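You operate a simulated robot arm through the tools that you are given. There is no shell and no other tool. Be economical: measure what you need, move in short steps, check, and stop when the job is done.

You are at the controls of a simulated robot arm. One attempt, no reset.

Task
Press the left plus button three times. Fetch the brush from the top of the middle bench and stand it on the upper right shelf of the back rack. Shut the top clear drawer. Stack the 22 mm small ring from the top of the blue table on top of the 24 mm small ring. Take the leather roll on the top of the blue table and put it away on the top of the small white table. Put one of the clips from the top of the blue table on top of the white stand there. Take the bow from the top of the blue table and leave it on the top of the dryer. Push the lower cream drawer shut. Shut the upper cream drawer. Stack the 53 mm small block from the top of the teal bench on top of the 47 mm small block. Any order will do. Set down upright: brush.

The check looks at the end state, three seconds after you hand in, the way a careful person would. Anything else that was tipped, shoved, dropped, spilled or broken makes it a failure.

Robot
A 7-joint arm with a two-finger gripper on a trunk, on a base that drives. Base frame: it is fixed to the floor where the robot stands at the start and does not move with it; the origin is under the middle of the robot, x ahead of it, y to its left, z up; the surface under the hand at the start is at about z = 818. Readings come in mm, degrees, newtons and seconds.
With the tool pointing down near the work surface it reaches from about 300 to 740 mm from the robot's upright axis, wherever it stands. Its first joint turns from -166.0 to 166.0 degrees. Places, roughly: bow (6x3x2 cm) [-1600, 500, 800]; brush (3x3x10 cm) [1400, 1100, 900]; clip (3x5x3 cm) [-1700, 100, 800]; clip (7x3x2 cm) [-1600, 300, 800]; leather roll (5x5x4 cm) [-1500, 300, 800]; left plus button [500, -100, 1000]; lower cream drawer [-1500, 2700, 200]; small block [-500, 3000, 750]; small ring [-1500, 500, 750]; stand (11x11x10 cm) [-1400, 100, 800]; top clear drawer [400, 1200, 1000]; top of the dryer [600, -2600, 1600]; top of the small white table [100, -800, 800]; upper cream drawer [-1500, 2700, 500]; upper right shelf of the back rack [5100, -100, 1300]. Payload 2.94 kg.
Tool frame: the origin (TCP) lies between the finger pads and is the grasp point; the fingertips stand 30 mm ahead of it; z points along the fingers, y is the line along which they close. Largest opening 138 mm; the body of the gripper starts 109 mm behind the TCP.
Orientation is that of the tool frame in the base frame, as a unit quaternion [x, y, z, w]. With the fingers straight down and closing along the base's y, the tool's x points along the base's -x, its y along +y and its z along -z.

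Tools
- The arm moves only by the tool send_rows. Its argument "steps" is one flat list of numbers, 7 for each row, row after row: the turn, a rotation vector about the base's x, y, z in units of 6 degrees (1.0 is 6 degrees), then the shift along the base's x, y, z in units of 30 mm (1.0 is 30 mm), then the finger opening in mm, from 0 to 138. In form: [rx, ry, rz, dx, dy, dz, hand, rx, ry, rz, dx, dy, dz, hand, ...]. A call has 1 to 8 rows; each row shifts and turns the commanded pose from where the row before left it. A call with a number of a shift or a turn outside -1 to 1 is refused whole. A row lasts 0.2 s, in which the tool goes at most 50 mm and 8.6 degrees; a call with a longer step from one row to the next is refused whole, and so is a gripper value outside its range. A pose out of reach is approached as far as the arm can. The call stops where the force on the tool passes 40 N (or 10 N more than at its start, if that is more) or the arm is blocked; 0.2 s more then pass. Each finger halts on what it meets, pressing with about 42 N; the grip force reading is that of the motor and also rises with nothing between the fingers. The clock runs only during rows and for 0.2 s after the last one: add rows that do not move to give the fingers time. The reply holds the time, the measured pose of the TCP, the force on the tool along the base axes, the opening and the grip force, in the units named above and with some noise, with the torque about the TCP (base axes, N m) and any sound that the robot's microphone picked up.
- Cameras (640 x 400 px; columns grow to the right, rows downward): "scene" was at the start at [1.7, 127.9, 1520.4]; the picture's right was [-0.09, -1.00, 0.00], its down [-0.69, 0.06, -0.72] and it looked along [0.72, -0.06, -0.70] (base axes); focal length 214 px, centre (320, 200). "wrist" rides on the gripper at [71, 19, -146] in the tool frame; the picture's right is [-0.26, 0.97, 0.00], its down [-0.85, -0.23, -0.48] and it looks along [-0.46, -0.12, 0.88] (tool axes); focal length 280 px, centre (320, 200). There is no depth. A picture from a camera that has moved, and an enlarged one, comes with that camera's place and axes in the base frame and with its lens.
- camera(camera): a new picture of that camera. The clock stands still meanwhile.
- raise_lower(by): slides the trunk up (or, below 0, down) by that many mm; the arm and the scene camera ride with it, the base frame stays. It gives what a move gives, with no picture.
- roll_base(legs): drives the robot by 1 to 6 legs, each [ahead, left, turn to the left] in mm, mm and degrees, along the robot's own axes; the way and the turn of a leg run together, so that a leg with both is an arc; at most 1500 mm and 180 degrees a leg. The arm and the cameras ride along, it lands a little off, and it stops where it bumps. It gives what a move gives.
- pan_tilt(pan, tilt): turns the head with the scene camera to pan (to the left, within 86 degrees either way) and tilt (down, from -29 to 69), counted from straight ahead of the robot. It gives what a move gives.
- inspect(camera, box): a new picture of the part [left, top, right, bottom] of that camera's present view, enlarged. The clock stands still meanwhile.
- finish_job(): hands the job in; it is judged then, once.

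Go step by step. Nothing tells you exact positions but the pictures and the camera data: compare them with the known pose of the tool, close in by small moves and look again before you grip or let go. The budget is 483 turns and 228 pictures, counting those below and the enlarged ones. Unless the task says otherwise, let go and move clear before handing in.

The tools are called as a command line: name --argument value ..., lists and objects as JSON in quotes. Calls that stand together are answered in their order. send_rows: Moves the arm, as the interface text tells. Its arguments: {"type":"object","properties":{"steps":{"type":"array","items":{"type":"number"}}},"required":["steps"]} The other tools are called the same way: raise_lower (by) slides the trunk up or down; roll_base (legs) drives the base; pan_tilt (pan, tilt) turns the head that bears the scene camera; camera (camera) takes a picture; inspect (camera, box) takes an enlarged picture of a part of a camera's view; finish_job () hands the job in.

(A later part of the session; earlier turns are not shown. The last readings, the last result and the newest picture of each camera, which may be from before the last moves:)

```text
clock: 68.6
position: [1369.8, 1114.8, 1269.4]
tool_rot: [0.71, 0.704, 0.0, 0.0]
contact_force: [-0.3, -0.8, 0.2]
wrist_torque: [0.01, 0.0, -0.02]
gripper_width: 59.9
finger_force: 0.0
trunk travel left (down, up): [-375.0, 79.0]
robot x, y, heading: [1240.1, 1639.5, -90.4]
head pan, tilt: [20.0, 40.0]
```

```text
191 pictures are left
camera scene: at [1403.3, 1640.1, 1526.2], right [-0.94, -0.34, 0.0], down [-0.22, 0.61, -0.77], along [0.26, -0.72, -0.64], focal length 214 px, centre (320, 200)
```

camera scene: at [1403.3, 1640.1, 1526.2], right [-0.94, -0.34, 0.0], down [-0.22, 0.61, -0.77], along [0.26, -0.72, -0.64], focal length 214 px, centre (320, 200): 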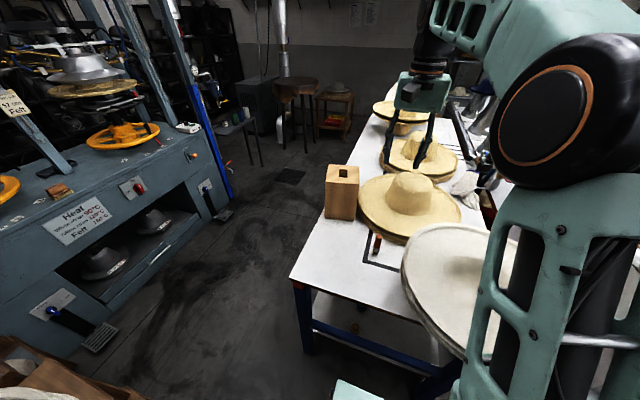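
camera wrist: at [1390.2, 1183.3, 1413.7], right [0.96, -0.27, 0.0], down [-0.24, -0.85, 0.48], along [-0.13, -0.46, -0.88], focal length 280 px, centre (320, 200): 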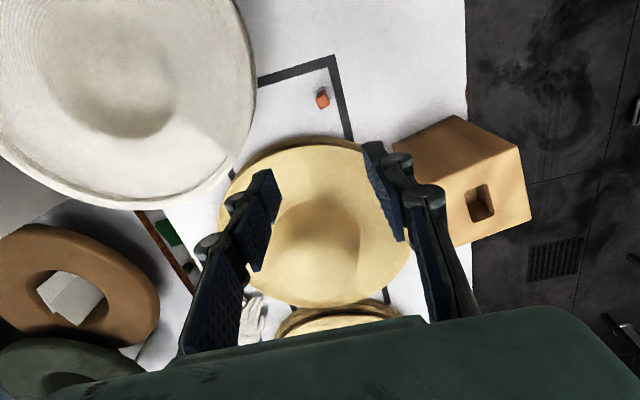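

inspect --camera "wrist" --box '[282, 70, 362, 120]'

inspect --camera "scene" --box '[340, 215, 420, 265]'

```text
8.00 times, centred on (322, 95) of wrist
camera zoom: at [1390.2, 1183.3, 1413.7], right [0.96, -0.27, 0.0], down [-0.24, -0.85, 0.48], along [-0.13, -0.46, -0.88], focal length 2243 px, centre (304, 1040)
```

zoom: 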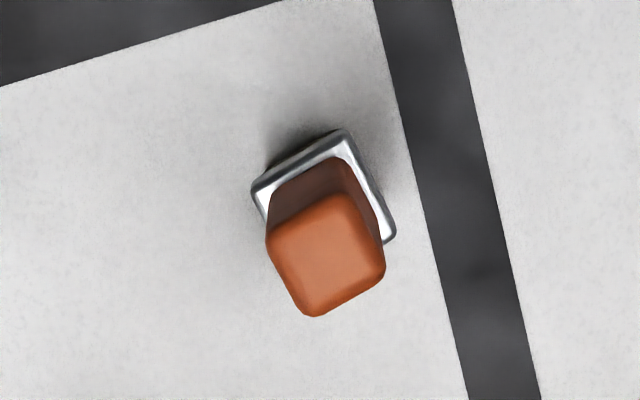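

```text
8.00 times, centred on (380, 240) of scene
camera zoom: at [1403.3, 1640.1, 1526.2], right [-0.94, -0.34, 0.0], down [-0.22, 0.61, -0.77], along [0.26, -0.72, -0.64], focal length 1716 px, centre (-160, -120)
```

zoom: 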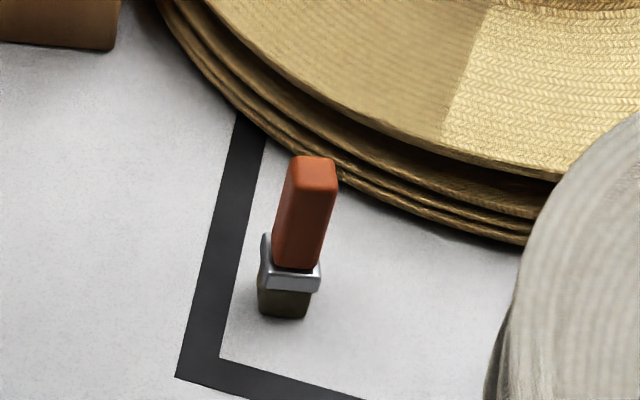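

The brush top is at [1375,1111,951], rotated about 15°. Before choosing the grasp I look toward the back rack at [5100,-100,1300].

pan_tilt --pan 70 --tilt 5

camera --camera "scene"

```text
clock: 69.8
position: [1368.2, 1115.1, 1268.6]
tool_rot: [0.71, 0.705, 0.0, 0.0]
contact_force: [-0.1, 0.5, -0.4]
wrist_torque: [-0.01, 0.01, 0.01]
gripper_width: 59.9
finger_force: 0.0
trunk travel left (down, up): [-375.0, 79.0]
robot x, y, heading: [1235.9, 1643.9, -90.3]
head pan, tilt: [70.0, 5.0]
```

```text
188 pictures are left
camera scene: at [1460.4, 1688.9, 1582.0], right [-0.35, -0.94, 0.0], down [-0.08, 0.03, -1.0], along [0.93, -0.35, -0.09], focal length 214 px, centre (320, 200)
```

scene: 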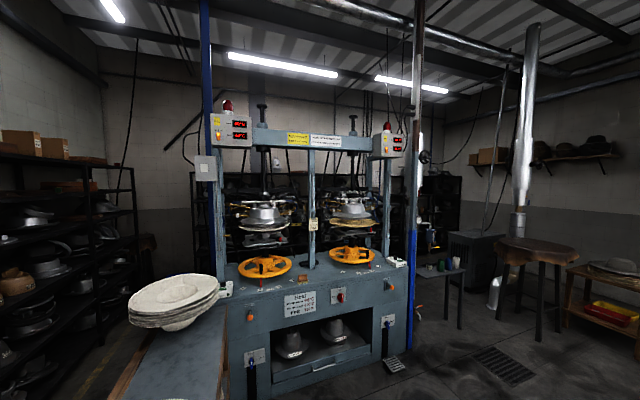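

inspect --camera "scene" --box '[220, 150, 470, 290]'

inspect --camera "scene" --box '[370, 160, 470, 280]'

```text
2.56 times, centred on (345, 220) of scene
camera zoom: at [1460.4, 1688.9, 1582.0], right [-0.35, -0.94, 0.0], down [-0.08, 0.03, -1.0], along [0.93, -0.35, -0.09], focal length 549 px, centre (256, 149)
```

zoom: 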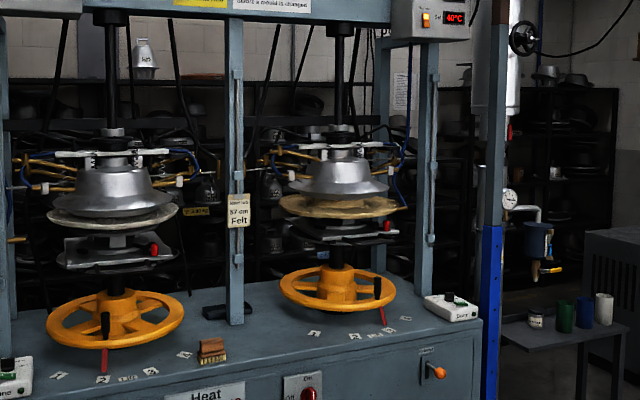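

```text
3.33 times, centred on (420, 220) of scene
camera zoom: at [1460.4, 1688.9, 1582.0], right [-0.35, -0.94, 0.0], down [-0.08, 0.03, -1.0], along [0.93, -0.35, -0.09], focal length 715 px, centre (-13, 133)
```

zoom: 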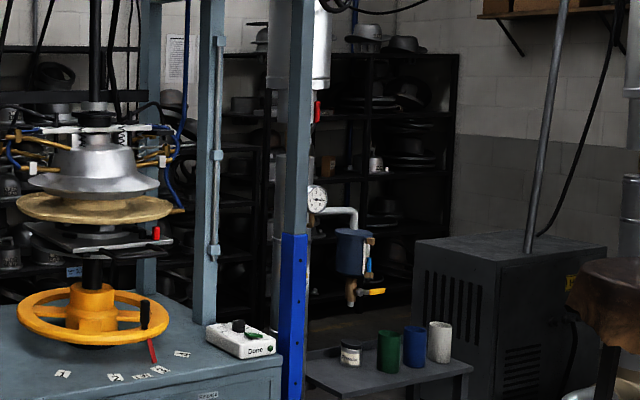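

The back rack has closely spaced shelves, so I'll grasp the brush with a 45° forward-tilted hand for placing on a shelf. I tilt first, high up.

send_rows --steps '[-0.9375, 0, 0, 0, 0.3, 0, 60, -0.9375, 0, 0, 0, 0.3, 0, 60, -0.9375, 0, 0, 0, 0.3, 0, 60, -0.9375, 0, 0, 0, 0.3, -0.2, 60, -0.9375, 0, 0, 0, 0.3, -0.2, 60, -0.9375, 0, 0, 0, 0.3, -0.2, 60, -0.9375, 0, 0, 0, 0.3, -0.2, 60, -0.9375, 0, 0, 0, 0.3, -0.2, 60]'

send_rows --steps '[0, 0, 0.84, 0, 0, -1, 60, 0, 0, 0.84, 0, 0, -1, 60, 0, 0, 0.84, 0, 0, -1, 60]'

pan_tilt --pan 20 --tilt 40

camera --camera "wrist"

camera --camera "scene"

```text
clock: 71.6
position: [1368.0, 1186.1, 1240.3]
tool_rot: [0.656, 0.651, -0.27, 0.272]
contact_force: [-0.4, 0.6, -1.3]
wrist_torque: [0.02, 0.03, 0.0]
gripper_width: 60.0
finger_force: 0.0
trunk travel left (down, up): [-375.0, 79.0]
robot x, y, heading: [1239.0, 1644.7, -90.2]
head pan, tilt: [70.0, 5.0]
```

```text
clock: 72.4
position: [1372.3, 1184.8, 1148.0]
tool_rot: [0.564, 0.732, -0.232, 0.304]
contact_force: [-1.2, -0.2, -0.4]
wrist_torque: [0.02, -0.03, 0.04]
gripper_width: 60.1
finger_force: 0.2
trunk travel left (down, up): [-375.0, 79.0]
robot x, y, heading: [1239.4, 1640.4, -90.2]
head pan, tilt: [70.0, 5.0]
```

```text
clock: 73.6
position: [1371.6, 1187.0, 1147.0]
tool_rot: [0.564, 0.731, -0.231, 0.305]
contact_force: [-0.4, 0.3, 0.8]
wrist_torque: [0.0, -0.01, 0.02]
gripper_width: 60.1
finger_force: 0.2
trunk travel left (down, up): [-375.0, 79.0]
robot x, y, heading: [1236.9, 1640.1, -90.7]
head pan, tilt: [20.0, 40.0]
```

```text
185 pictures are left
camera wrist: at [1351.1, 1337.9, 1200.5], right [0.98, 0.07, 0.19], down [-0.16, -0.32, 0.94], along [0.12, -0.95, -0.3], focal length 280 px, centre (320, 200)
```

wrist: 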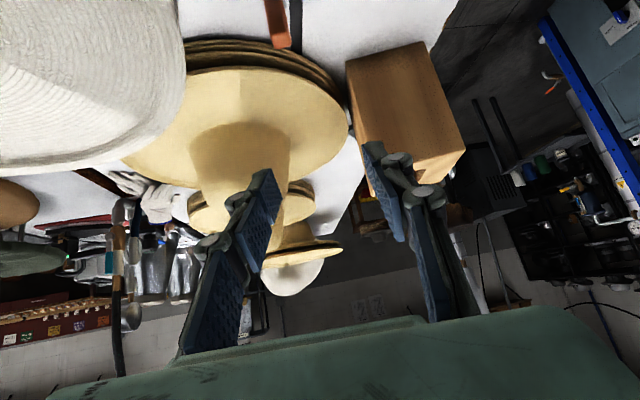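

```text
184 pictures are left
camera scene: at [1402.9, 1640.9, 1526.3], right [-0.94, -0.34, 0.0], down [-0.22, 0.6, -0.77], along [0.26, -0.72, -0.64], focal length 214 px, centre (320, 200)
```

scene: 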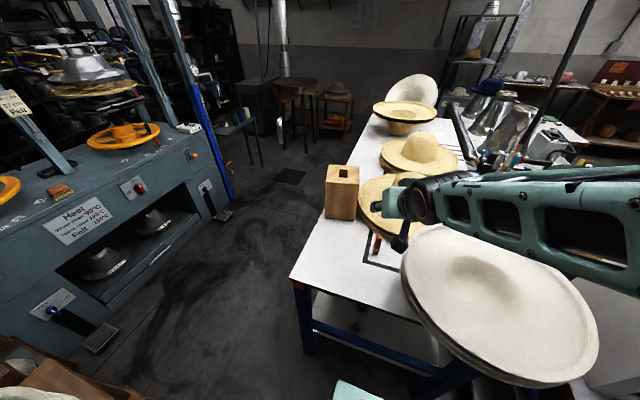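

Tool now points forward-down at 45°. I move to a pre-grasp point 120 mm behind the handle along the tool axis.

send_rows --steps '[0, 0, 0, -0.124, 0.04, -0.89, 60, 0, 0, 0, -0.124, 0.04, -0.89, 60, 0, 0, 0, -0.124, 0.04, -0.89, 60, 0, 0, 0, -0.124, 0.04, -0.89, 60, 0, 0, 0, -0.124, 0.04, -0.89, 60]'

camera --camera "wrist"

inspect --camera "scene" --box '[320, 180, 480, 280]'

```text
clock: 74.8
position: [1354.1, 1172.2, 1021.3]
tool_rot: [0.564, 0.733, -0.23, 0.303]
contact_force: [1.0, 0.5, 0.0]
wrist_torque: [-0.01, 0.0, -0.01]
gripper_width: 59.8
finger_force: 0.1
out of reach, approached as far as the arm can: row 4, 5
trunk travel left (down, up): [-375.0, 79.0]
robot x, y, heading: [1239.8, 1641.1, -90.1]
head pan, tilt: [20.0, 40.0]
```

```text
183 pictures are left
camera wrist: at [1334.9, 1324.0, 1074.1], right [0.98, 0.07, 0.19], down [-0.16, -0.32, 0.93], along [0.12, -0.95, -0.3], focal length 280 px, centre (320, 200)
```

wrist: 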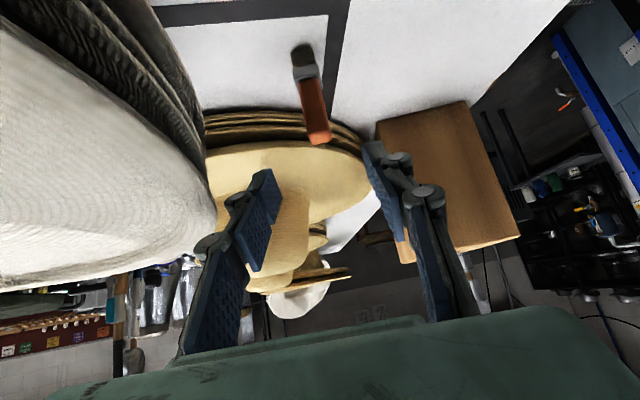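

```text
4.00 times, centred on (400, 230) of scene
camera zoom: at [1402.8, 1640.5, 1526.3], right [-0.94, -0.34, 0.0], down [-0.22, 0.61, -0.77], along [0.26, -0.72, -0.64], focal length 858 px, centre (0, 80)
```

zoom: 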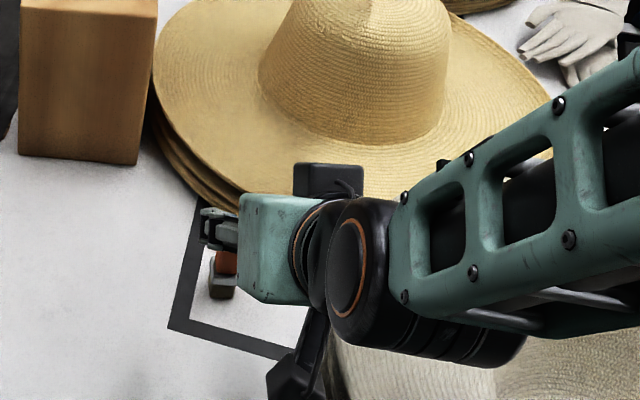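

Out of reach because the wrist is too close to the trunk. I lift, back the base 160 mm, and extend again.

send_rows --steps '[0, 0, 0, 0.3, 0, 0.8, 60, 0, 0, 0, 0.3, 0, 1, 60, 0, 0, 0, 0, 0, 1, 60, 0, 0, 0, 0, 0, 1, 60]'

roll_base --legs '[[-170, 0, 0]]'

```text
clock: 75.8
position: [1371.0, 1176.1, 1115.3]
tool_rot: [0.57, 0.738, -0.214, 0.29]
contact_force: [0.6, -1.3, 0.3]
wrist_torque: [0.04, 0.0, 0.01]
gripper_width: 59.9
finger_force: 0.0
trunk travel left (down, up): [-375.0, 79.0]
robot x, y, heading: [1240.0, 1643.3, -90.4]
head pan, tilt: [20.0, 40.0]
```

```text
clock: 77.2
position: [1373.0, 1340.1, 1116.8]
tool_rot: [0.57, 0.738, -0.215, 0.291]
contact_force: [-0.2, -0.8, 0.0]
wrist_torque: [-0.02, -0.02, 0.0]
gripper_width: 59.9
finger_force: 0.1
trunk travel left (down, up): [-375.0, 79.0]
robot x, y, heading: [1240.4, 1803.2, -90.3]
head pan, tilt: [20.0, 40.0]
```

send_rows --steps '[0, 0, 0, -0.13, -0.98, -0.5, 60, 0, 0, 0, -0.13, -0.98, -0.5, 60, 0, 0, 0, -0.13, -0.98, -0.6, 60, 0, 0, 0, -0.13, -0.98, -0.8, 60, 0, 0, 0, -0.13, -0.98, -0.9, 60, 0, 0, 0, 0, 0, 0, 60]'

camera --camera "wrist"

camera --camera "scene"

```text
clock: 78.6
position: [1352.8, 1193.0, 1019.2]
tool_rot: [0.57, 0.737, -0.215, 0.292]
contact_force: [-1.1, 0.1, -0.2]
wrist_torque: [0.0, 0.03, 0.01]
gripper_width: 60.0
finger_force: 0.1
trunk travel left (down, up): [-375.0, 79.0]
robot x, y, heading: [1242.9, 1808.1, -90.5]
head pan, tilt: [20.0, 40.0]
```

```text
181 pictures are left
camera wrist: at [1332.6, 1343.0, 1077.9], right [0.98, 0.06, 0.19], down [-0.16, -0.36, 0.92], along [0.12, -0.93, -0.34], focal length 280 px, centre (320, 200)
```

wrist: 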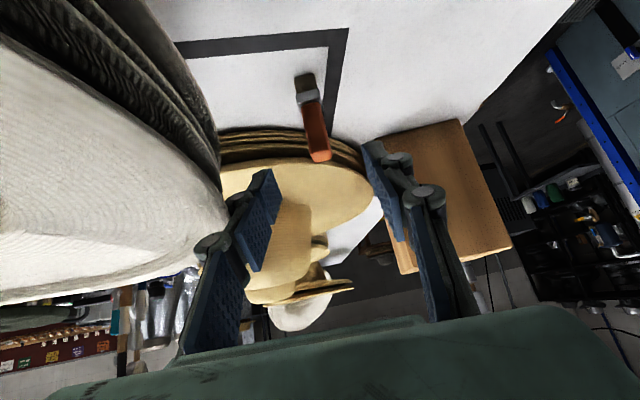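

```text
180 pictures are left
camera scene: at [1404.1, 1806.4, 1526.3], right [-0.94, -0.33, 0.0], down [-0.21, 0.61, -0.77], along [0.26, -0.72, -0.64], focal length 214 px, centre (320, 200)
```

scene: 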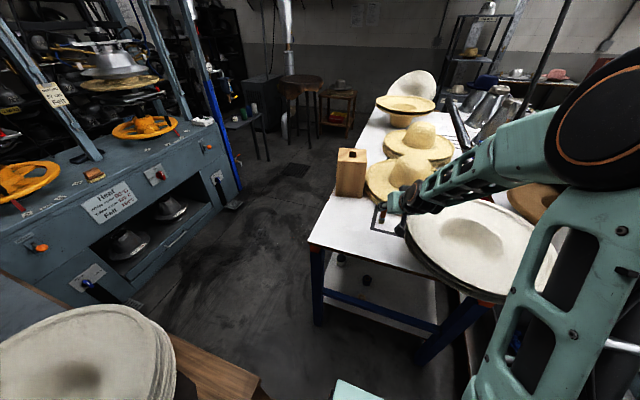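

The handle lies on the tool axis ahead. I advance 125 mm along it.

send_rows --steps '[0, 0, 0, 0.133, -0.56, -0.62, 60, 0, 0, 0, 0.133, -0.56, -0.62, 60, 0, 0, 0, 0.133, -0.56, -0.62, 60, 0, 0, 0, 0.133, -0.56, -0.62, 60, 0, 0, 0, 0, 0, 0, 60]'

inspect --camera "wrist" --box '[200, 80, 440, 230]'

inspect --camera "scene" --box '[340, 160, 460, 240]'

```text
clock: 79.8
position: [1370.5, 1125.4, 943.4]
tool_rot: [0.57, 0.737, -0.217, 0.292]
contact_force: [1.4, -0.4, 3.4]
wrist_torque: [0.36, 0.37, -0.16]
gripper_width: 60.0
finger_force: 0.1
trunk travel left (down, up): [-375.0, 79.0]
robot x, y, heading: [1237.7, 1807.2, -90.2]
head pan, tilt: [20.0, 40.0]
```

```text
2.67 times, centred on (320, 155) of wrist
camera zoom: at [1349.9, 1275.0, 1002.9], right [0.98, 0.06, 0.19], down [-0.16, -0.36, 0.92], along [0.12, -0.93, -0.34], focal length 748 px, centre (320, 320)
```

zoom: 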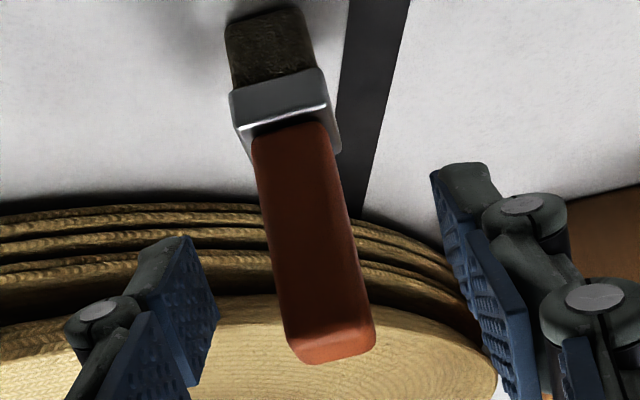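

```text
5.00 times, centred on (400, 200) of scene
camera zoom: at [1404.4, 1806.8, 1526.3], right [-0.94, -0.33, 0.0], down [-0.22, 0.61, -0.77], along [0.26, -0.72, -0.64], focal length 1072 px, centre (-80, 200)
```

zoom: 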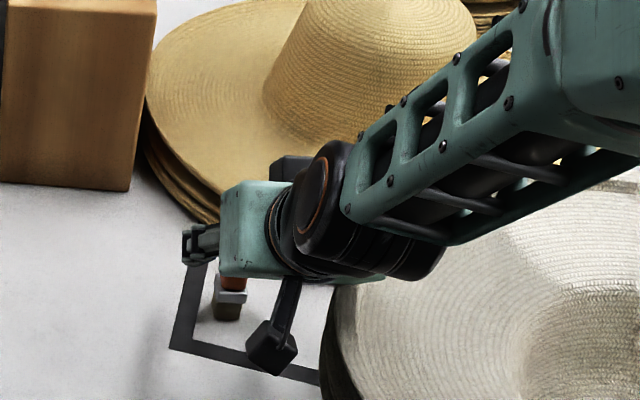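

A small unexpected force/torque suggests the wrist is brushing the plaster stack. I back off and check the stack.

send_rows --steps '[0, 0, 0, -0.133, 0.56, 0.62, 60, 0, 0, 0, -0.133, 0.56, 0.62, 60, 0, 0, 0, -0.133, 0.56, 0.62, 60, 0, 0, 0, 0, 0, 1, 60, 0, 0, 0, 0, 0, 1, 60]'

camera --camera "scene"

```text
clock: 81.0
position: [1355.3, 1178.4, 1056.8]
tool_rot: [0.57, 0.738, -0.216, 0.291]
contact_force: [0.3, 0.3, 0.0]
wrist_torque: [0.01, 0.0, 0.0]
gripper_width: 60.2
finger_force: 0.0
trunk travel left (down, up): [-375.0, 79.0]
robot x, y, heading: [1240.0, 1808.6, -90.5]
head pan, tilt: [20.0, 40.0]
```

```text
177 pictures are left
camera scene: at [1404.0, 1806.7, 1526.3], right [-0.94, -0.33, 0.0], down [-0.21, 0.61, -0.77], along [0.26, -0.72, -0.64], focal length 214 px, centre (320, 200)
```

scene: 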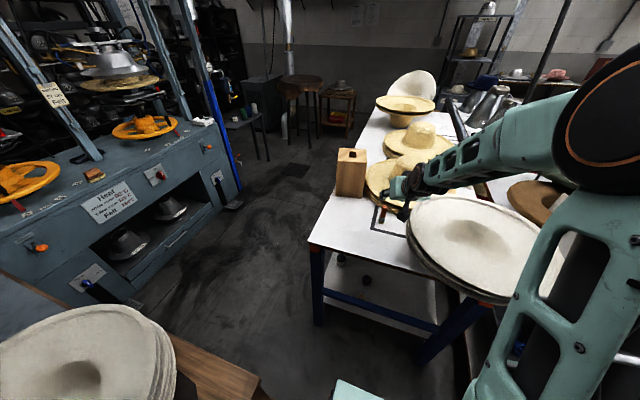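

The contact point computes to the gripper body's corner on the plaster rim (stack is ~1030 high). I'll instead approach the brush from the +x side: lift, come closer, and yaw the hand −90°.

send_rows --steps '[0, 0, 0, 0.3, 0.5, 1, 60, 0, 0, 0, 0.3, 0.5, 1, 60, 0, 0, 0, 0.3, 0.5, 1, 60, 0, 0, 0, 0.3, 0.5, 1, 60, 0, 0, 0, 0.3, 0.5, 1, 60]'

roll_base --legs '[[110, 0, 0]]'

send_rows --steps '[0, 0, -1, 0.3, 0, 0, 60, 0, 0, -1, 0.3, 0, 0, 60, 0, 0, -1, 0.3, 0, 0, 60, 0, 0, -1, 0.3, 0, 0, 60, 0, 0, -1, 0.3, 0, 0, 60, 0, 0, -1, 0.3, 0, 0, 60, 0, 0, -1, 0.3, 0, 0, 60, 0, 0, -1, 0.3, 0, 0, 60]'

send_rows --steps '[0, 0, -1, 0, 0, 0, 60, 0, 0, -1, 0, 0, 0, 60, 0, 0, -1, 0, 0, 0, 60, 0, 0, -1, 0, 0, 0, 60, 0, 0, -1, 0, 0, 0, 60, 0, 0, -1, 0, 0, 0, 60, 0, 0, -1, 0, 0, 0, 60, 0, 0, 0, 0, 0, 0, 60]'

```text
clock: 82.2
position: [1402.0, 1250.1, 1207.5]
tool_rot: [0.57, 0.737, -0.216, 0.291]
contact_force: [0.4, 0.0, 0.4]
wrist_torque: [0.02, -0.04, -0.03]
gripper_width: 60.1
finger_force: 0.0
trunk travel left (down, up): [-375.0, 79.0]
robot x, y, heading: [1241.4, 1807.3, -90.7]
head pan, tilt: [20.0, 40.0]
```

```text
clock: 83.4
position: [1402.1, 1141.8, 1206.5]
tool_rot: [0.57, 0.737, -0.215, 0.292]
contact_force: [0.5, -0.5, 0.0]
wrist_torque: [0.0, -0.01, -0.02]
gripper_width: 59.7
finger_force: 0.0
trunk travel left (down, up): [-375.0, 79.0]
robot x, y, heading: [1237.6, 1697.4, -90.5]
head pan, tilt: [20.0, 40.0]
```

```text
clock: 85.2
position: [1472.9, 1141.8, 1206.3]
tool_rot: [0.821, 0.44, -0.316, 0.178]
contact_force: [0.1, -0.2, -0.4]
wrist_torque: [0.03, 0.0, 0.01]
gripper_width: 59.7
finger_force: 0.1
trunk travel left (down, up): [-375.0, 79.0]
robot x, y, heading: [1240.0, 1699.9, -90.3]
head pan, tilt: [20.0, 40.0]
```

```text
clock: 87.0
position: [1474.4, 1142.5, 1208.5]
tool_rot: [0.924, 0.119, -0.358, 0.054]
contact_force: [-0.4, -0.1, 0.0]
wrist_torque: [0.02, 0.02, 0.02]
gripper_width: 60.0
finger_force: 0.0
trunk travel left (down, up): [-375.0, 79.0]
robot x, y, heading: [1236.1, 1698.3, -90.5]
head pan, tilt: [20.0, 40.0]
```

Orientation as planned. Moving down to the pre-grasp point.

send_rows --steps '[0, 0, 0, -0.11, -0.05, -0.93, 60, 0, 0, 0, -0.11, -0.05, -0.93, 60, 0, 0, 0, -0.11, -0.05, -0.93, 60, 0, 0, 0, -0.11, -0.05, -0.93, 60, 0, 0, 0, -0.11, -0.05, -0.93, 60, 0, 0, 0, -0.11, -0.05, -0.93, 60, 0, 0, 0, -0.11, -0.05, -0.93, 60, 0, 0, 0, 0, 0, 0, 60]'

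camera --camera "wrist"

camera --camera "scene"

```text
clock: 88.8
position: [1448.6, 1130.4, 1010.5]
tool_rot: [0.924, 0.118, -0.359, 0.054]
contact_force: [1.1, 0.5, 0.5]
wrist_torque: [0.02, 0.01, -0.01]
gripper_width: 60.1
finger_force: 0.1
trunk travel left (down, up): [-375.0, 79.0]
robot x, y, heading: [1240.0, 1698.1, -90.7]
head pan, tilt: [20.0, 40.0]
```

```text
176 pictures are left
camera wrist: at [1599.4, 1150.8, 1070.1], right [0.06, -0.98, 0.19], down [-0.36, 0.16, 0.92], along [-0.93, -0.13, -0.34], focal length 280 px, centre (320, 200)
```

wrist: 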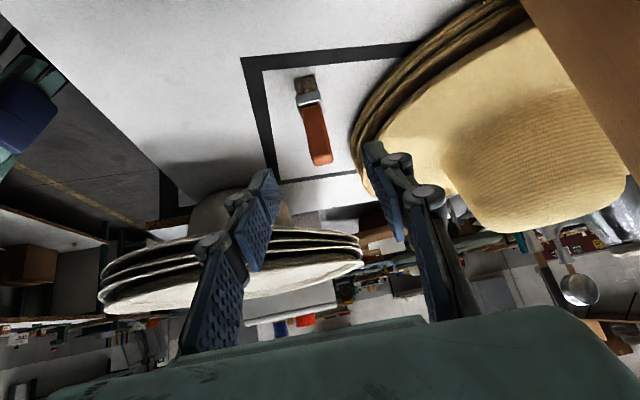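

```text
175 pictures are left
camera scene: at [1403.3, 1698.8, 1526.3], right [-0.94, -0.33, 0.0], down [-0.22, 0.61, -0.77], along [0.26, -0.72, -0.64], focal length 214 px, centre (320, 200)
```

scene: 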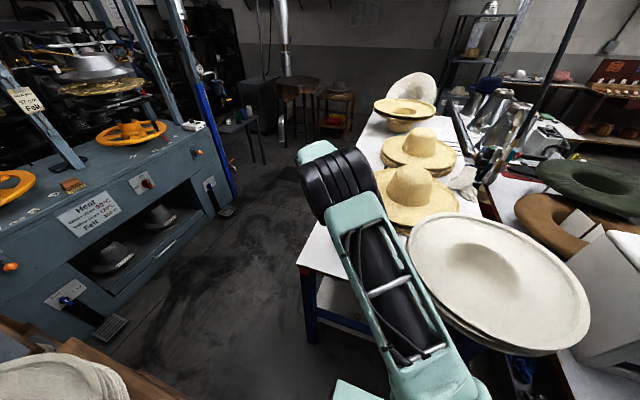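

Handle on axis again with clear surroundings. Advancing.

send_rows --steps '[0, 0, 0, -0.43, -0.12, -0.48, 60, 0, 0, 0, -0.43, -0.12, -0.48, 60, 0, 0, 0, -0.43, -0.12, -0.48, 60, 0, 0, 0, -0.43, -0.12, -0.48, 60, 0, 0, 0, 0, 0, 0, 60]'

camera --camera "wrist"

```text
clock: 90.0
position: [1398.0, 1116.1, 954.6]
tool_rot: [0.924, 0.119, -0.358, 0.055]
contact_force: [0.2, 0.0, 0.0]
wrist_torque: [0.03, 0.02, 0.01]
gripper_width: 60.1
finger_force: 0.1
trunk travel left (down, up): [-375.0, 79.0]
robot x, y, heading: [1237.7, 1697.4, -90.3]
head pan, tilt: [20.0, 40.0]
```

```text
174 pictures are left
camera wrist: at [1549.2, 1137.0, 1014.0], right [0.06, -0.98, 0.19], down [-0.36, 0.16, 0.92], along [-0.93, -0.12, -0.34], focal length 280 px, centre (320, 200)
```

wrist: 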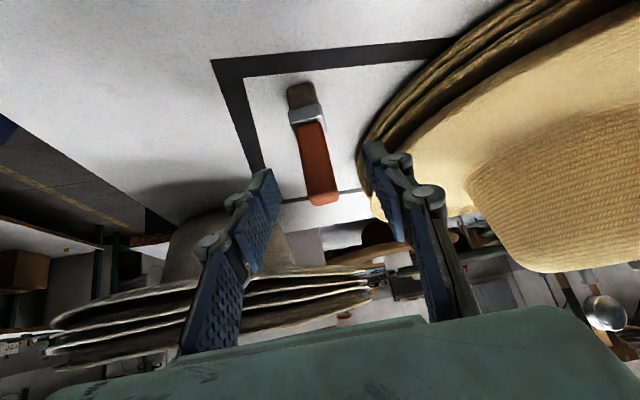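

send_rows --steps '[0, 0, 0, -0.4, -0.11, -0.48, 60, 0, 0, 0, -0.4, -0.11, -0.48, 60, 0, 0, 0, 0, 0, 0, 60]'

inspect --camera "wrist" --box '[220, 80, 460, 230]'

```text
clock: 90.8
position: [1373.1, 1109.7, 925.3]
tool_rot: [0.924, 0.118, -0.359, 0.055]
contact_force: [0.1, -0.4, -0.1]
wrist_torque: [0.0, -0.02, -0.01]
gripper_width: 59.8
finger_force: 0.0
trunk travel left (down, up): [-375.0, 79.0]
robot x, y, heading: [1239.2, 1698.4, -90.6]
head pan, tilt: [20.0, 40.0]
```

```text
2.67 times, centred on (340, 155) of wrist
camera zoom: at [1524.3, 1130.0, 984.5], right [0.06, -0.98, 0.19], down [-0.36, 0.16, 0.92], along [-0.93, -0.12, -0.34], focal length 748 px, centre (267, 320)
```

zoom: 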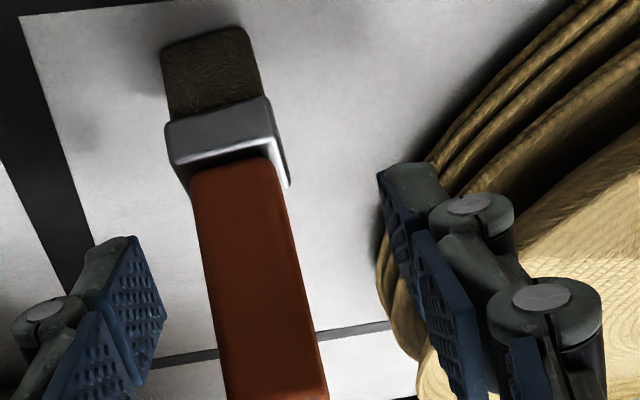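

Handle is between the pads. Closing.

send_rows --steps '[0, 0, 0, 0, 0.1, 0, 40, 0, 0, 0, 0, 0, 0, 30, 0, 0, 0, 0, 0, 0, 20, 0, 0, 0, 0, 0, 0, 5, 0, 0, 0, 0, 0, 0, 5]'

inspect --camera "wrist" --box '[220, 80, 460, 230]'

```text
clock: 92.0
position: [1374.0, 1112.5, 926.1]
tool_rot: [0.924, 0.118, -0.358, 0.054]
contact_force: [-0.2, -0.1, -0.4]
wrist_torque: [0.0, -0.01, 0.02]
gripper_width: 18.7
finger_force: 42.5
trunk travel left (down, up): [-375.0, 79.0]
robot x, y, heading: [1244.4, 1699.2, -90.2]
head pan, tilt: [20.0, 40.0]
```

```text
2.67 times, centred on (340, 155) of wrist
camera zoom: at [1524.7, 1133.0, 985.2], right [0.06, -0.98, 0.19], down [-0.36, 0.16, 0.92], along [-0.93, -0.12, -0.34], focal length 748 px, centre (267, 320)
```

zoom: 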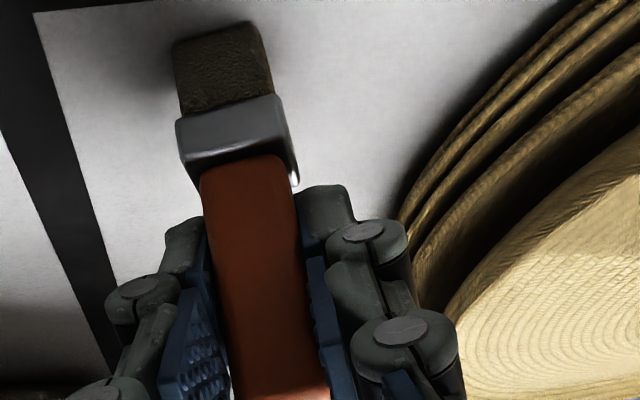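

Gripped at 18.7 mm. TCP 926 with the brush on the bench (~80 mm below). Lift straight up.

send_rows --steps '[0, 0, 0, 0, 0, 0.3, 5, 0, 0, 0, 0, 0, 0.8, 5, 0, 0, 0, 0, 0, 1, 5, 0, 0, 0, 0, 0, 1, 5, 0, 0, 0, 0, 0, 1, 5, 0, 0, 0, 0, 0, 1, 5, 0, 0, 0, 0, 0, 1, 5, 0, 0, 0, 0, 0, 1, 5]'

send_rows --steps '[0, 0, 0, 0, 0, 1, 5, 0, 0, 0, 0, 0, 1, 5, 0, 0, 0, 0, 0, 1, 5]'

inspect --camera "wrist" --box '[220, 80, 460, 230]'

camera --camera "scene"

```text
clock: 93.8
position: [1373.2, 1115.5, 1138.4]
tool_rot: [0.925, 0.118, -0.358, 0.054]
contact_force: [-0.6, 0.4, -0.1]
wrist_torque: [0.0, -0.03, -0.03]
gripper_width: 19.0
finger_force: 41.8
trunk travel left (down, up): [-375.0, 79.0]
robot x, y, heading: [1238.8, 1697.9, -90.2]
head pan, tilt: [20.0, 40.0]
```

```text
clock: 94.6
position: [1373.5, 1113.8, 1229.0]
tool_rot: [0.924, 0.118, -0.359, 0.054]
contact_force: [-0.7, -0.3, -0.1]
wrist_torque: [0.02, 0.01, 0.01]
gripper_width: 18.8
finger_force: 42.3
trunk travel left (down, up): [-375.0, 79.0]
robot x, y, heading: [1238.8, 1699.2, -90.4]
head pan, tilt: [20.0, 40.0]
```

```text
2.67 times, centred on (340, 155) of wrist
camera zoom: at [1525.5, 1134.3, 1288.0], right [0.06, -0.98, 0.19], down [-0.36, 0.16, 0.92], along [-0.93, -0.12, -0.34], focal length 748 px, centre (267, 320)
```

zoom: 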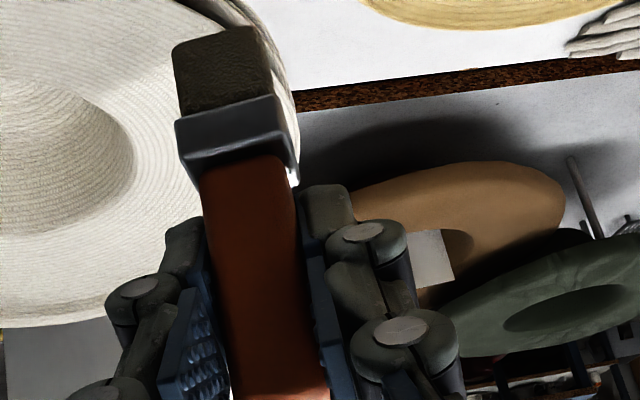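

```text
170 pictures are left
camera scene: at [1403.2, 1698.8, 1526.3], right [-0.94, -0.33, 0.0], down [-0.22, 0.61, -0.77], along [0.26, -0.72, -0.64], focal length 214 px, centre (320, 200)
```

scene: 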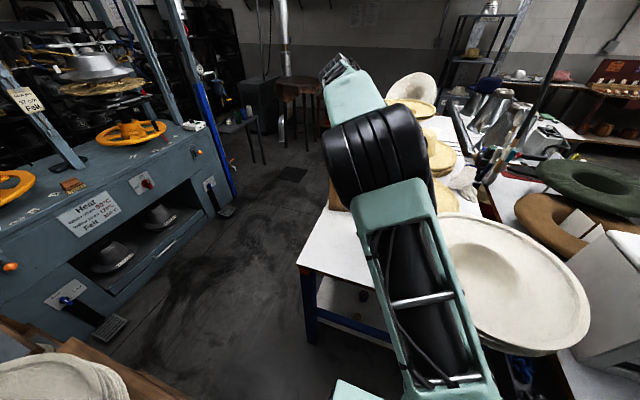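

Brush is held upright. I bring the tool back to face ahead, then back away into the aisle and look for a route to the back rack.

send_rows --steps '[0, 0, 1, 0, 0.3, 0.1, 5, 0, 0, 1, 0, 0.3, 0.1, 5, 0, 0, 1, 0, 0.3, 0.1, 5, 0, 0, 1, 0, 0.2, 0, 5, 0, 0, 1, 0, 0, 0, 5, 0, 0, 1, 0, 0, 0, 5, 0, 0, 1, 0, 0, 0, 5, 0, 0, 1, 0, 0, 0, 5]'

send_rows --steps '[0, 0, 1, -0.5, 0, 0, 5, 0, 0, 1, -0.5, 0, 0, 5, 0, 0, 1, -0.5, 0, 0, 5, 0, 0, 1, -0.5, 0, 0, 5, 0, 0, 0.5, -0.5, 0, 0, 5]'

roll_base --legs '[[-850, 0, 0]]'

pan_tilt --pan 80 --tilt 20

camera --camera "scene"

```text
clock: 96.4
position: [1374.1, 1146.1, 1236.8]
tool_rot: [0.796, 0.485, -0.305, 0.196]
contact_force: [0.1, -0.2, 0.0]
wrist_torque: [-0.02, -0.01, -0.01]
gripper_width: 18.5
finger_force: 41.7
trunk travel left (down, up): [-375.0, 79.0]
robot x, y, heading: [1239.0, 1703.0, -90.4]
head pan, tilt: [20.0, 40.0]
```

```text
clock: 97.6
position: [1299.7, 1145.6, 1236.3]
tool_rot: [0.662, 0.657, -0.251, 0.26]
contact_force: [-0.5, 0.3, -0.6]
wrist_torque: [0.0, -0.02, -0.01]
gripper_width: 18.7
finger_force: 42.2
trunk travel left (down, up): [-375.0, 79.0]
robot x, y, heading: [1239.3, 1700.7, -90.4]
head pan, tilt: [20.0, 40.0]
```

```text
clock: 102.2
position: [1306.9, 2005.6, 1235.2]
tool_rot: [0.66, 0.659, -0.25, 0.26]
contact_force: [-0.5, 0.2, -0.5]
wrist_torque: [0.02, 0.03, 0.04]
gripper_width: 18.8
finger_force: 42.1
trunk travel left (down, up): [-375.0, 79.0]
robot x, y, heading: [1240.1, 2561.7, -90.0]
head pan, tilt: [20.0, 40.0]
```

```text
clock: 103.5
position: [1306.6, 2004.6, 1233.8]
tool_rot: [0.66, 0.66, -0.25, 0.259]
contact_force: [-0.6, 0.3, -0.7]
wrist_torque: [0.0, 0.0, -0.02]
gripper_width: 18.7
finger_force: 42.2
trunk travel left (down, up): [-375.0, 79.0]
robot x, y, heading: [1242.4, 2558.7, -90.3]
head pan, tilt: [80.0, 20.0]
```

```text
169 pictures are left
camera scene: at [1367.7, 2547.2, 1553.2], right [-0.99, 0.12, 0.0], down [0.05, 0.38, -0.92], along [-0.11, -0.92, -0.39], focal length 214 px, centre (320, 200)
```

scene: 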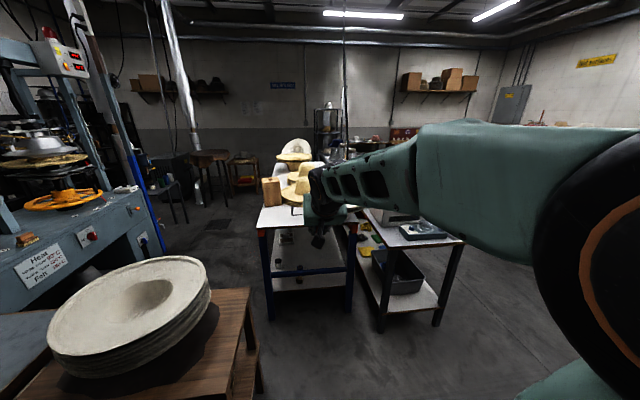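

camera --camera "scene"

```text
168 pictures are left
camera scene: at [1367.7, 2547.2, 1553.2], right [-0.99, 0.12, 0.0], down [0.05, 0.38, -0.92], along [-0.11, -0.92, -0.39], focal length 214 px, centre (320, 200)
```

scene: 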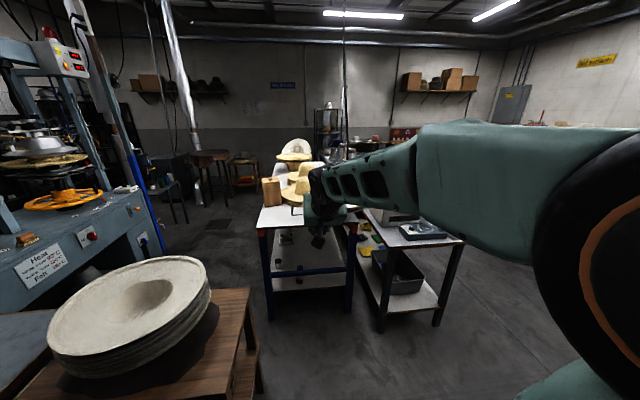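

pan_tilt --pan 60 --tilt 25

camera --camera "scene"

```text
clock: 104.3
position: [1307.9, 2005.7, 1236.0]
tool_rot: [0.66, 0.659, -0.25, 0.259]
contact_force: [-0.3, 0.4, 0.0]
wrist_torque: [0.05, 0.01, 0.0]
gripper_width: 18.4
finger_force: 41.8
trunk travel left (down, up): [-375.0, 79.0]
robot x, y, heading: [1245.4, 2560.1, -90.3]
head pan, tilt: [60.0, 25.0]
```

```text
167 pictures are left
camera scene: at [1367.7, 2547.3, 1553.1], right [-0.99, 0.12, 0.0], down [0.05, 0.39, -0.92], along [-0.11, -0.92, -0.39], focal length 214 px, centre (320, 200)
```

scene: 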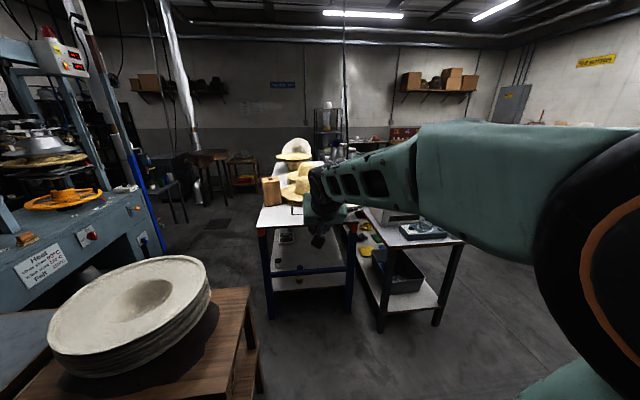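

The head seems blocked by the elbow. I extend the arm a bit and try again.

send_rows --steps '[0, 0, 0, -0.8, -0.6, 0, 5, 0, 0, 0, -0.8, -0.6, 0, 5, 0, 0, 0, -0.8, -0.6, 0, 5, 0, 0, 0, -0.8, -0.3, 0, 5]'

pan_tilt --pan 70 --tilt 30

camera --camera "scene"

```text
clock: 105.3
position: [1209.4, 1942.7, 1234.5]
tool_rot: [0.66, 0.659, -0.25, 0.261]
contact_force: [-0.2, -0.4, 0.9]
wrist_torque: [0.01, 0.0, -0.03]
gripper_width: 18.6
finger_force: 42.1
trunk travel left (down, up): [-375.0, 79.0]
robot x, y, heading: [1244.3, 2558.7, -89.9]
head pan, tilt: [60.0, 25.0]
```

```text
clock: 106.0
position: [1209.6, 1943.1, 1235.1]
tool_rot: [0.66, 0.659, -0.25, 0.26]
contact_force: [0.2, 0.3, -0.8]
wrist_torque: [-0.03, -0.01, 0.0]
gripper_width: 18.9
finger_force: 42.1
trunk travel left (down, up): [-375.0, 79.0]
robot x, y, heading: [1247.8, 2562.0, -90.0]
head pan, tilt: [70.0, 30.0]
```

```text
166 pictures are left
camera scene: at [1463.6, 2608.1, 1541.7], right [-0.34, -0.94, 0.0], down [-0.47, 0.17, -0.87], along [0.81, -0.3, -0.5], focal length 214 px, centre (320, 200)
```

scene: 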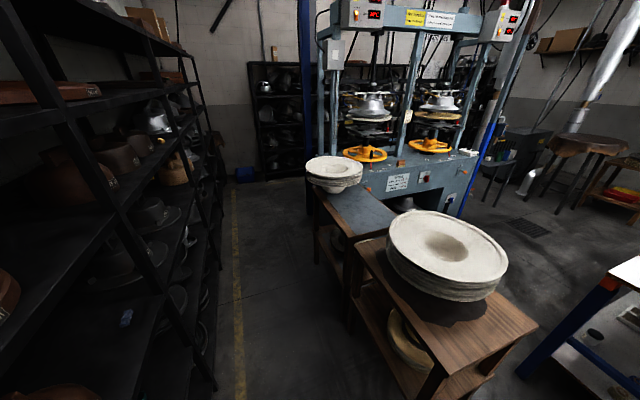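

The left aisle (y≈2120–2980) is open along the shelves toward the back rack. I raise slightly, turn to face +x and drive ahead.

send_rows --steps '[0, 0, 0, 0, 0.5, 1, 5, 0, 0, 0, 0, 0.5, 1, 5]'

roll_base --legs '[[0, 0, 90]]'

pan_tilt --pan -5 --tilt 25

camera --camera "scene"

```text
clock: 106.6
position: [1211.1, 1973.0, 1294.8]
tool_rot: [0.66, 0.659, -0.251, 0.261]
contact_force: [0.5, 0.5, -0.7]
wrist_torque: [-0.01, 0.03, 0.01]
gripper_width: 18.7
finger_force: 41.7
trunk travel left (down, up): [-375.0, 79.0]
robot x, y, heading: [1245.2, 2555.2, -90.0]
head pan, tilt: [70.0, 30.0]
```

```text
clock: 110.9
position: [1831.1, 2544.4, 1295.6]
tool_rot: [-0.013, 0.933, 0.012, 0.361]
contact_force: [-1.0, 0.4, -0.3]
wrist_torque: [-0.01, 0.0, 0.06]
gripper_width: 18.6
finger_force: 41.7
trunk travel left (down, up): [-375.0, 79.0]
robot x, y, heading: [1243.9, 2554.8, 1.5]
head pan, tilt: [70.0, 30.0]
```

```text
clock: 112.4
position: [1830.1, 2544.3, 1294.9]
tool_rot: [-0.013, 0.932, 0.012, 0.361]
contact_force: [-0.4, 0.1, -1.4]
wrist_torque: [-0.02, 0.0, -0.05]
gripper_width: 18.8
finger_force: 42.2
trunk travel left (down, up): [-375.0, 79.0]
robot x, y, heading: [1245.0, 2559.8, 1.5]
head pan, tilt: [-5.0, 25.0]
```

```text
165 pictures are left
camera scene: at [1251.9, 2687.0, 1549.6], right [-0.06, -1.0, 0.0], down [-0.42, 0.03, -0.91], along [0.9, -0.05, -0.42], focal length 214 px, centre (320, 200)
```

scene: 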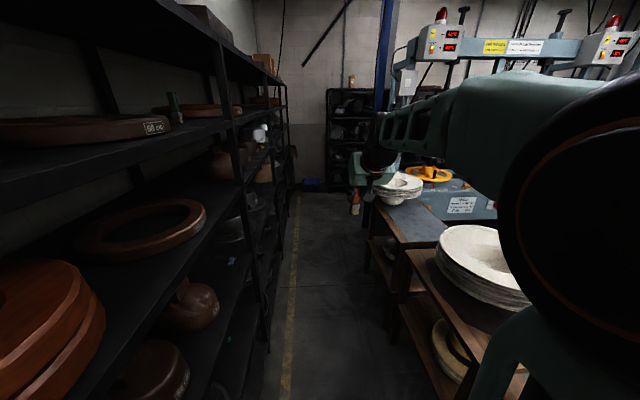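

Aisle spans y≈2040–2980; I'm centred at 2555. Straighten heading and drive ahead 1400.

roll_base --legs '[[0, 0, -1.5], [1400, -40, 0]]'

camera --camera "scene"

```text
clock: 119.7
position: [3220.9, 2484.3, 1293.7]
tool_rot: [0.002, 0.933, 0.006, 0.36]
contact_force: [0.8, -0.8, -1.1]
wrist_torque: [-0.01, 0.02, 0.0]
gripper_width: 18.7
finger_force: 41.7
trunk travel left (down, up): [-375.0, 79.0]
robot x, y, heading: [2634.4, 2520.7, -0.1]
head pan, tilt: [-5.0, 25.0]
```

```text
164 pictures are left
camera scene: at [2646.1, 2646.4, 1549.6], right [-0.09, -1.0, 0.0], down [-0.42, 0.04, -0.91], along [0.9, -0.08, -0.42], focal length 214 px, centre (320, 200)
```

scene: 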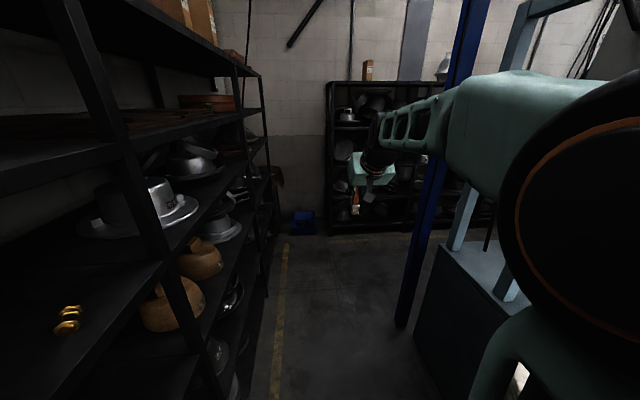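

Continue ahead to just past the press, then look right behind it.

roll_base --legs '[[1300, 0, 0]]'

pan_tilt --pan -60 --tilt 25

camera --camera "scene"

```text
clock: 126.3
position: [4534.5, 2415.9, 1294.6]
tool_rot: [0.025, 0.933, -0.003, 0.36]
contact_force: [0.4, 0.5, -0.6]
wrist_torque: [-0.01, 0.02, 0.02]
gripper_width: 18.7
finger_force: 42.1
trunk travel left (down, up): [-375.0, 79.0]
robot x, y, heading: [3949.9, 2478.2, -3.3]
head pan, tilt: [-5.0, 25.0]
```

```text
clock: 127.5
position: [4534.1, 2415.4, 1294.9]
tool_rot: [0.025, 0.933, -0.002, 0.36]
contact_force: [-0.1, -0.3, -0.3]
wrist_torque: [-0.01, -0.05, 0.0]
gripper_width: 18.7
finger_force: 41.8
trunk travel left (down, up): [-375.0, 79.0]
robot x, y, heading: [3947.5, 2482.7, -3.2]
head pan, tilt: [-60.0, 25.0]
```

```text
163 pictures are left
camera scene: at [3919.0, 2537.2, 1549.6], right [-0.89, -0.45, 0.0], down [-0.19, 0.38, -0.91], along [0.41, -0.81, -0.42], focal length 214 px, centre (320, 200)
```

scene: 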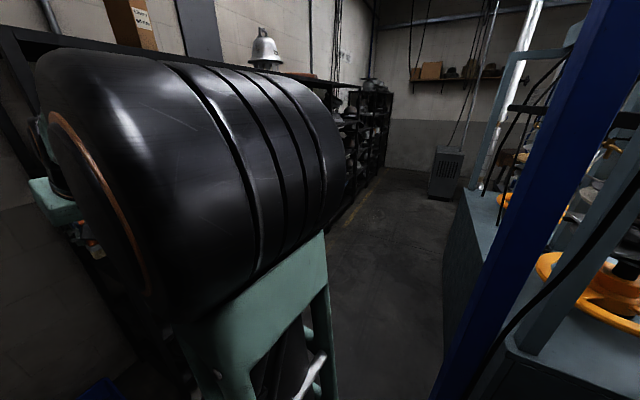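

A wide corridor runs behind the press. I straighten, move ahead slightly, and strafe right along the rack.

roll_base --legs '[[0, 0, 3.3], [120, 0, 0], [0, -1250, 0]]'

pan_tilt --pan -40 --tilt 15

camera --camera "scene"

camera --camera "wrist"

```text
clock: 140.1
position: [4676.9, 1211.3, 1293.8]
tool_rot: [-0.016, 0.933, 0.013, 0.36]
contact_force: [0.0, 0.0, -0.2]
wrist_torque: [0.0, -0.02, 0.0]
gripper_width: 18.6
finger_force: 42.4
trunk travel left (down, up): [-375.0, 79.0]
robot x, y, heading: [4087.9, 1224.6, 2.0]
head pan, tilt: [-60.0, 25.0]
```

```text
clock: 140.9
position: [4678.0, 1209.8, 1294.5]
tool_rot: [-0.015, 0.933, 0.013, 0.361]
contact_force: [0.0, 0.2, -0.5]
wrist_torque: [0.02, -0.02, 0.02]
gripper_width: 18.6
finger_force: 41.9
trunk travel left (down, up): [-375.0, 79.0]
robot x, y, heading: [4089.7, 1219.1, 1.7]
head pan, tilt: [-40.0, 15.0]
```

```text
162 pictures are left
camera scene: at [4079.0, 1297.3, 1565.8], right [-0.62, -0.79, 0.0], down [-0.2, 0.16, -0.97], along [0.76, -0.6, -0.26], focal length 214 px, centre (320, 200)
```

scene: 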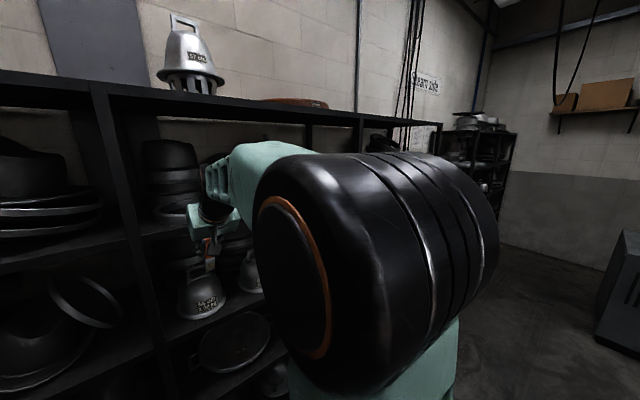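

```text
161 pictures are left
camera wrist: at [4527.1, 1221.9, 1354.6], right [0.16, 0.97, 0.19], down [0.32, -0.23, 0.92], along [0.94, -0.08, -0.34], focal length 280 px, centre (320, 200)
```

wrist: 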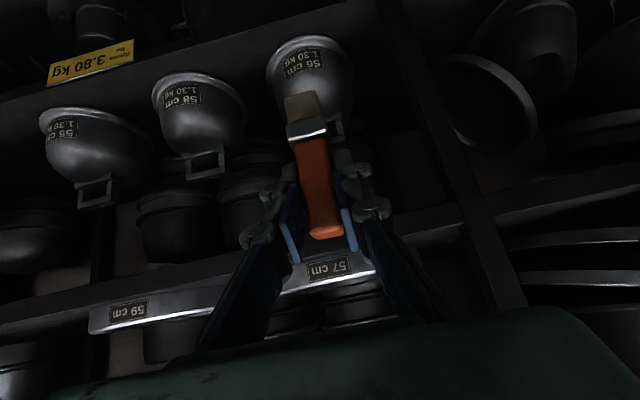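

The rack's right end is near y≈−550. I strafe another 1150 mm right, correcting heading.

roll_base --legs '[[0, 0, -1.9], [0, -1150, 0]]'

pan_tilt --pan -10 --tilt 15

camera --camera "scene"

camera --camera "wrist"

```text
clock: 151.7
position: [4644.7, -0.3, 1294.1]
tool_rot: [0.024, 0.932, -0.003, 0.361]
contact_force: [0.1, 0.2, -0.8]
wrist_torque: [0.04, 0.02, 0.01]
gripper_width: 18.6
finger_force: 41.9
trunk travel left (down, up): [-375.0, 79.0]
robot x, y, heading: [4061.9, 59.0, -2.7]
head pan, tilt: [-40.0, 15.0]
```

```text
clock: 152.7
position: [4645.6, -1.0, 1294.0]
tool_rot: [0.024, 0.932, -0.002, 0.361]
contact_force: [-0.3, 0.7, 0.2]
wrist_torque: [0.01, 0.0, 0.04]
gripper_width: 18.9
finger_force: 42.2
trunk travel left (down, up): [-375.0, 79.0]
robot x, y, heading: [4056.9, 60.3, -2.8]
head pan, tilt: [-10.0, 15.0]
```

```text
160 pictures are left
camera scene: at [4078.3, 178.7, 1565.8], right [-0.22, -0.97, 0.0], down [-0.25, 0.06, -0.97], along [0.94, -0.22, -0.26], focal length 214 px, centre (320, 200)
```

scene: 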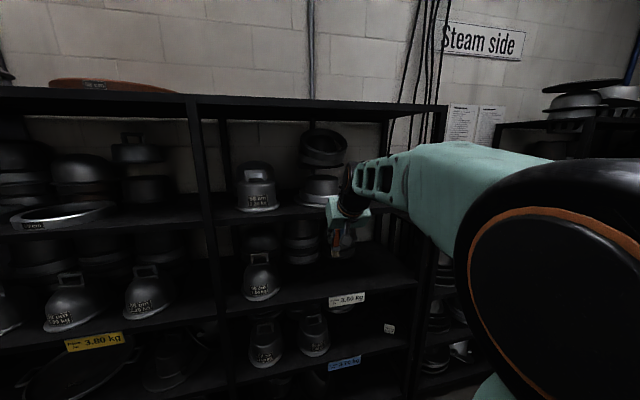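

```text
159 pictures are left
camera wrist: at [4496.2, 24.3, 1354.6], right [0.24, 0.95, 0.19], down [0.3, -0.26, 0.92], along [0.93, -0.16, -0.34], focal length 280 px, centre (320, 200)
```

wrist: 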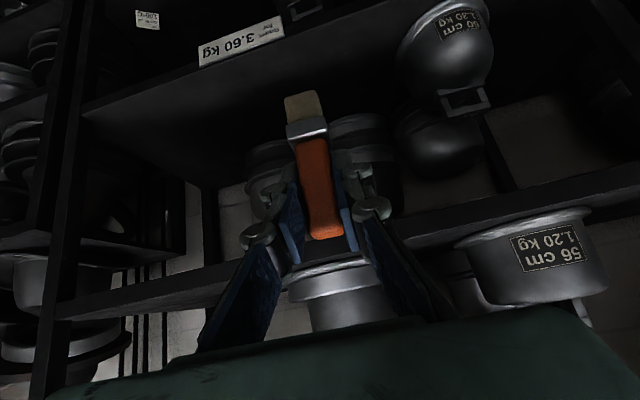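

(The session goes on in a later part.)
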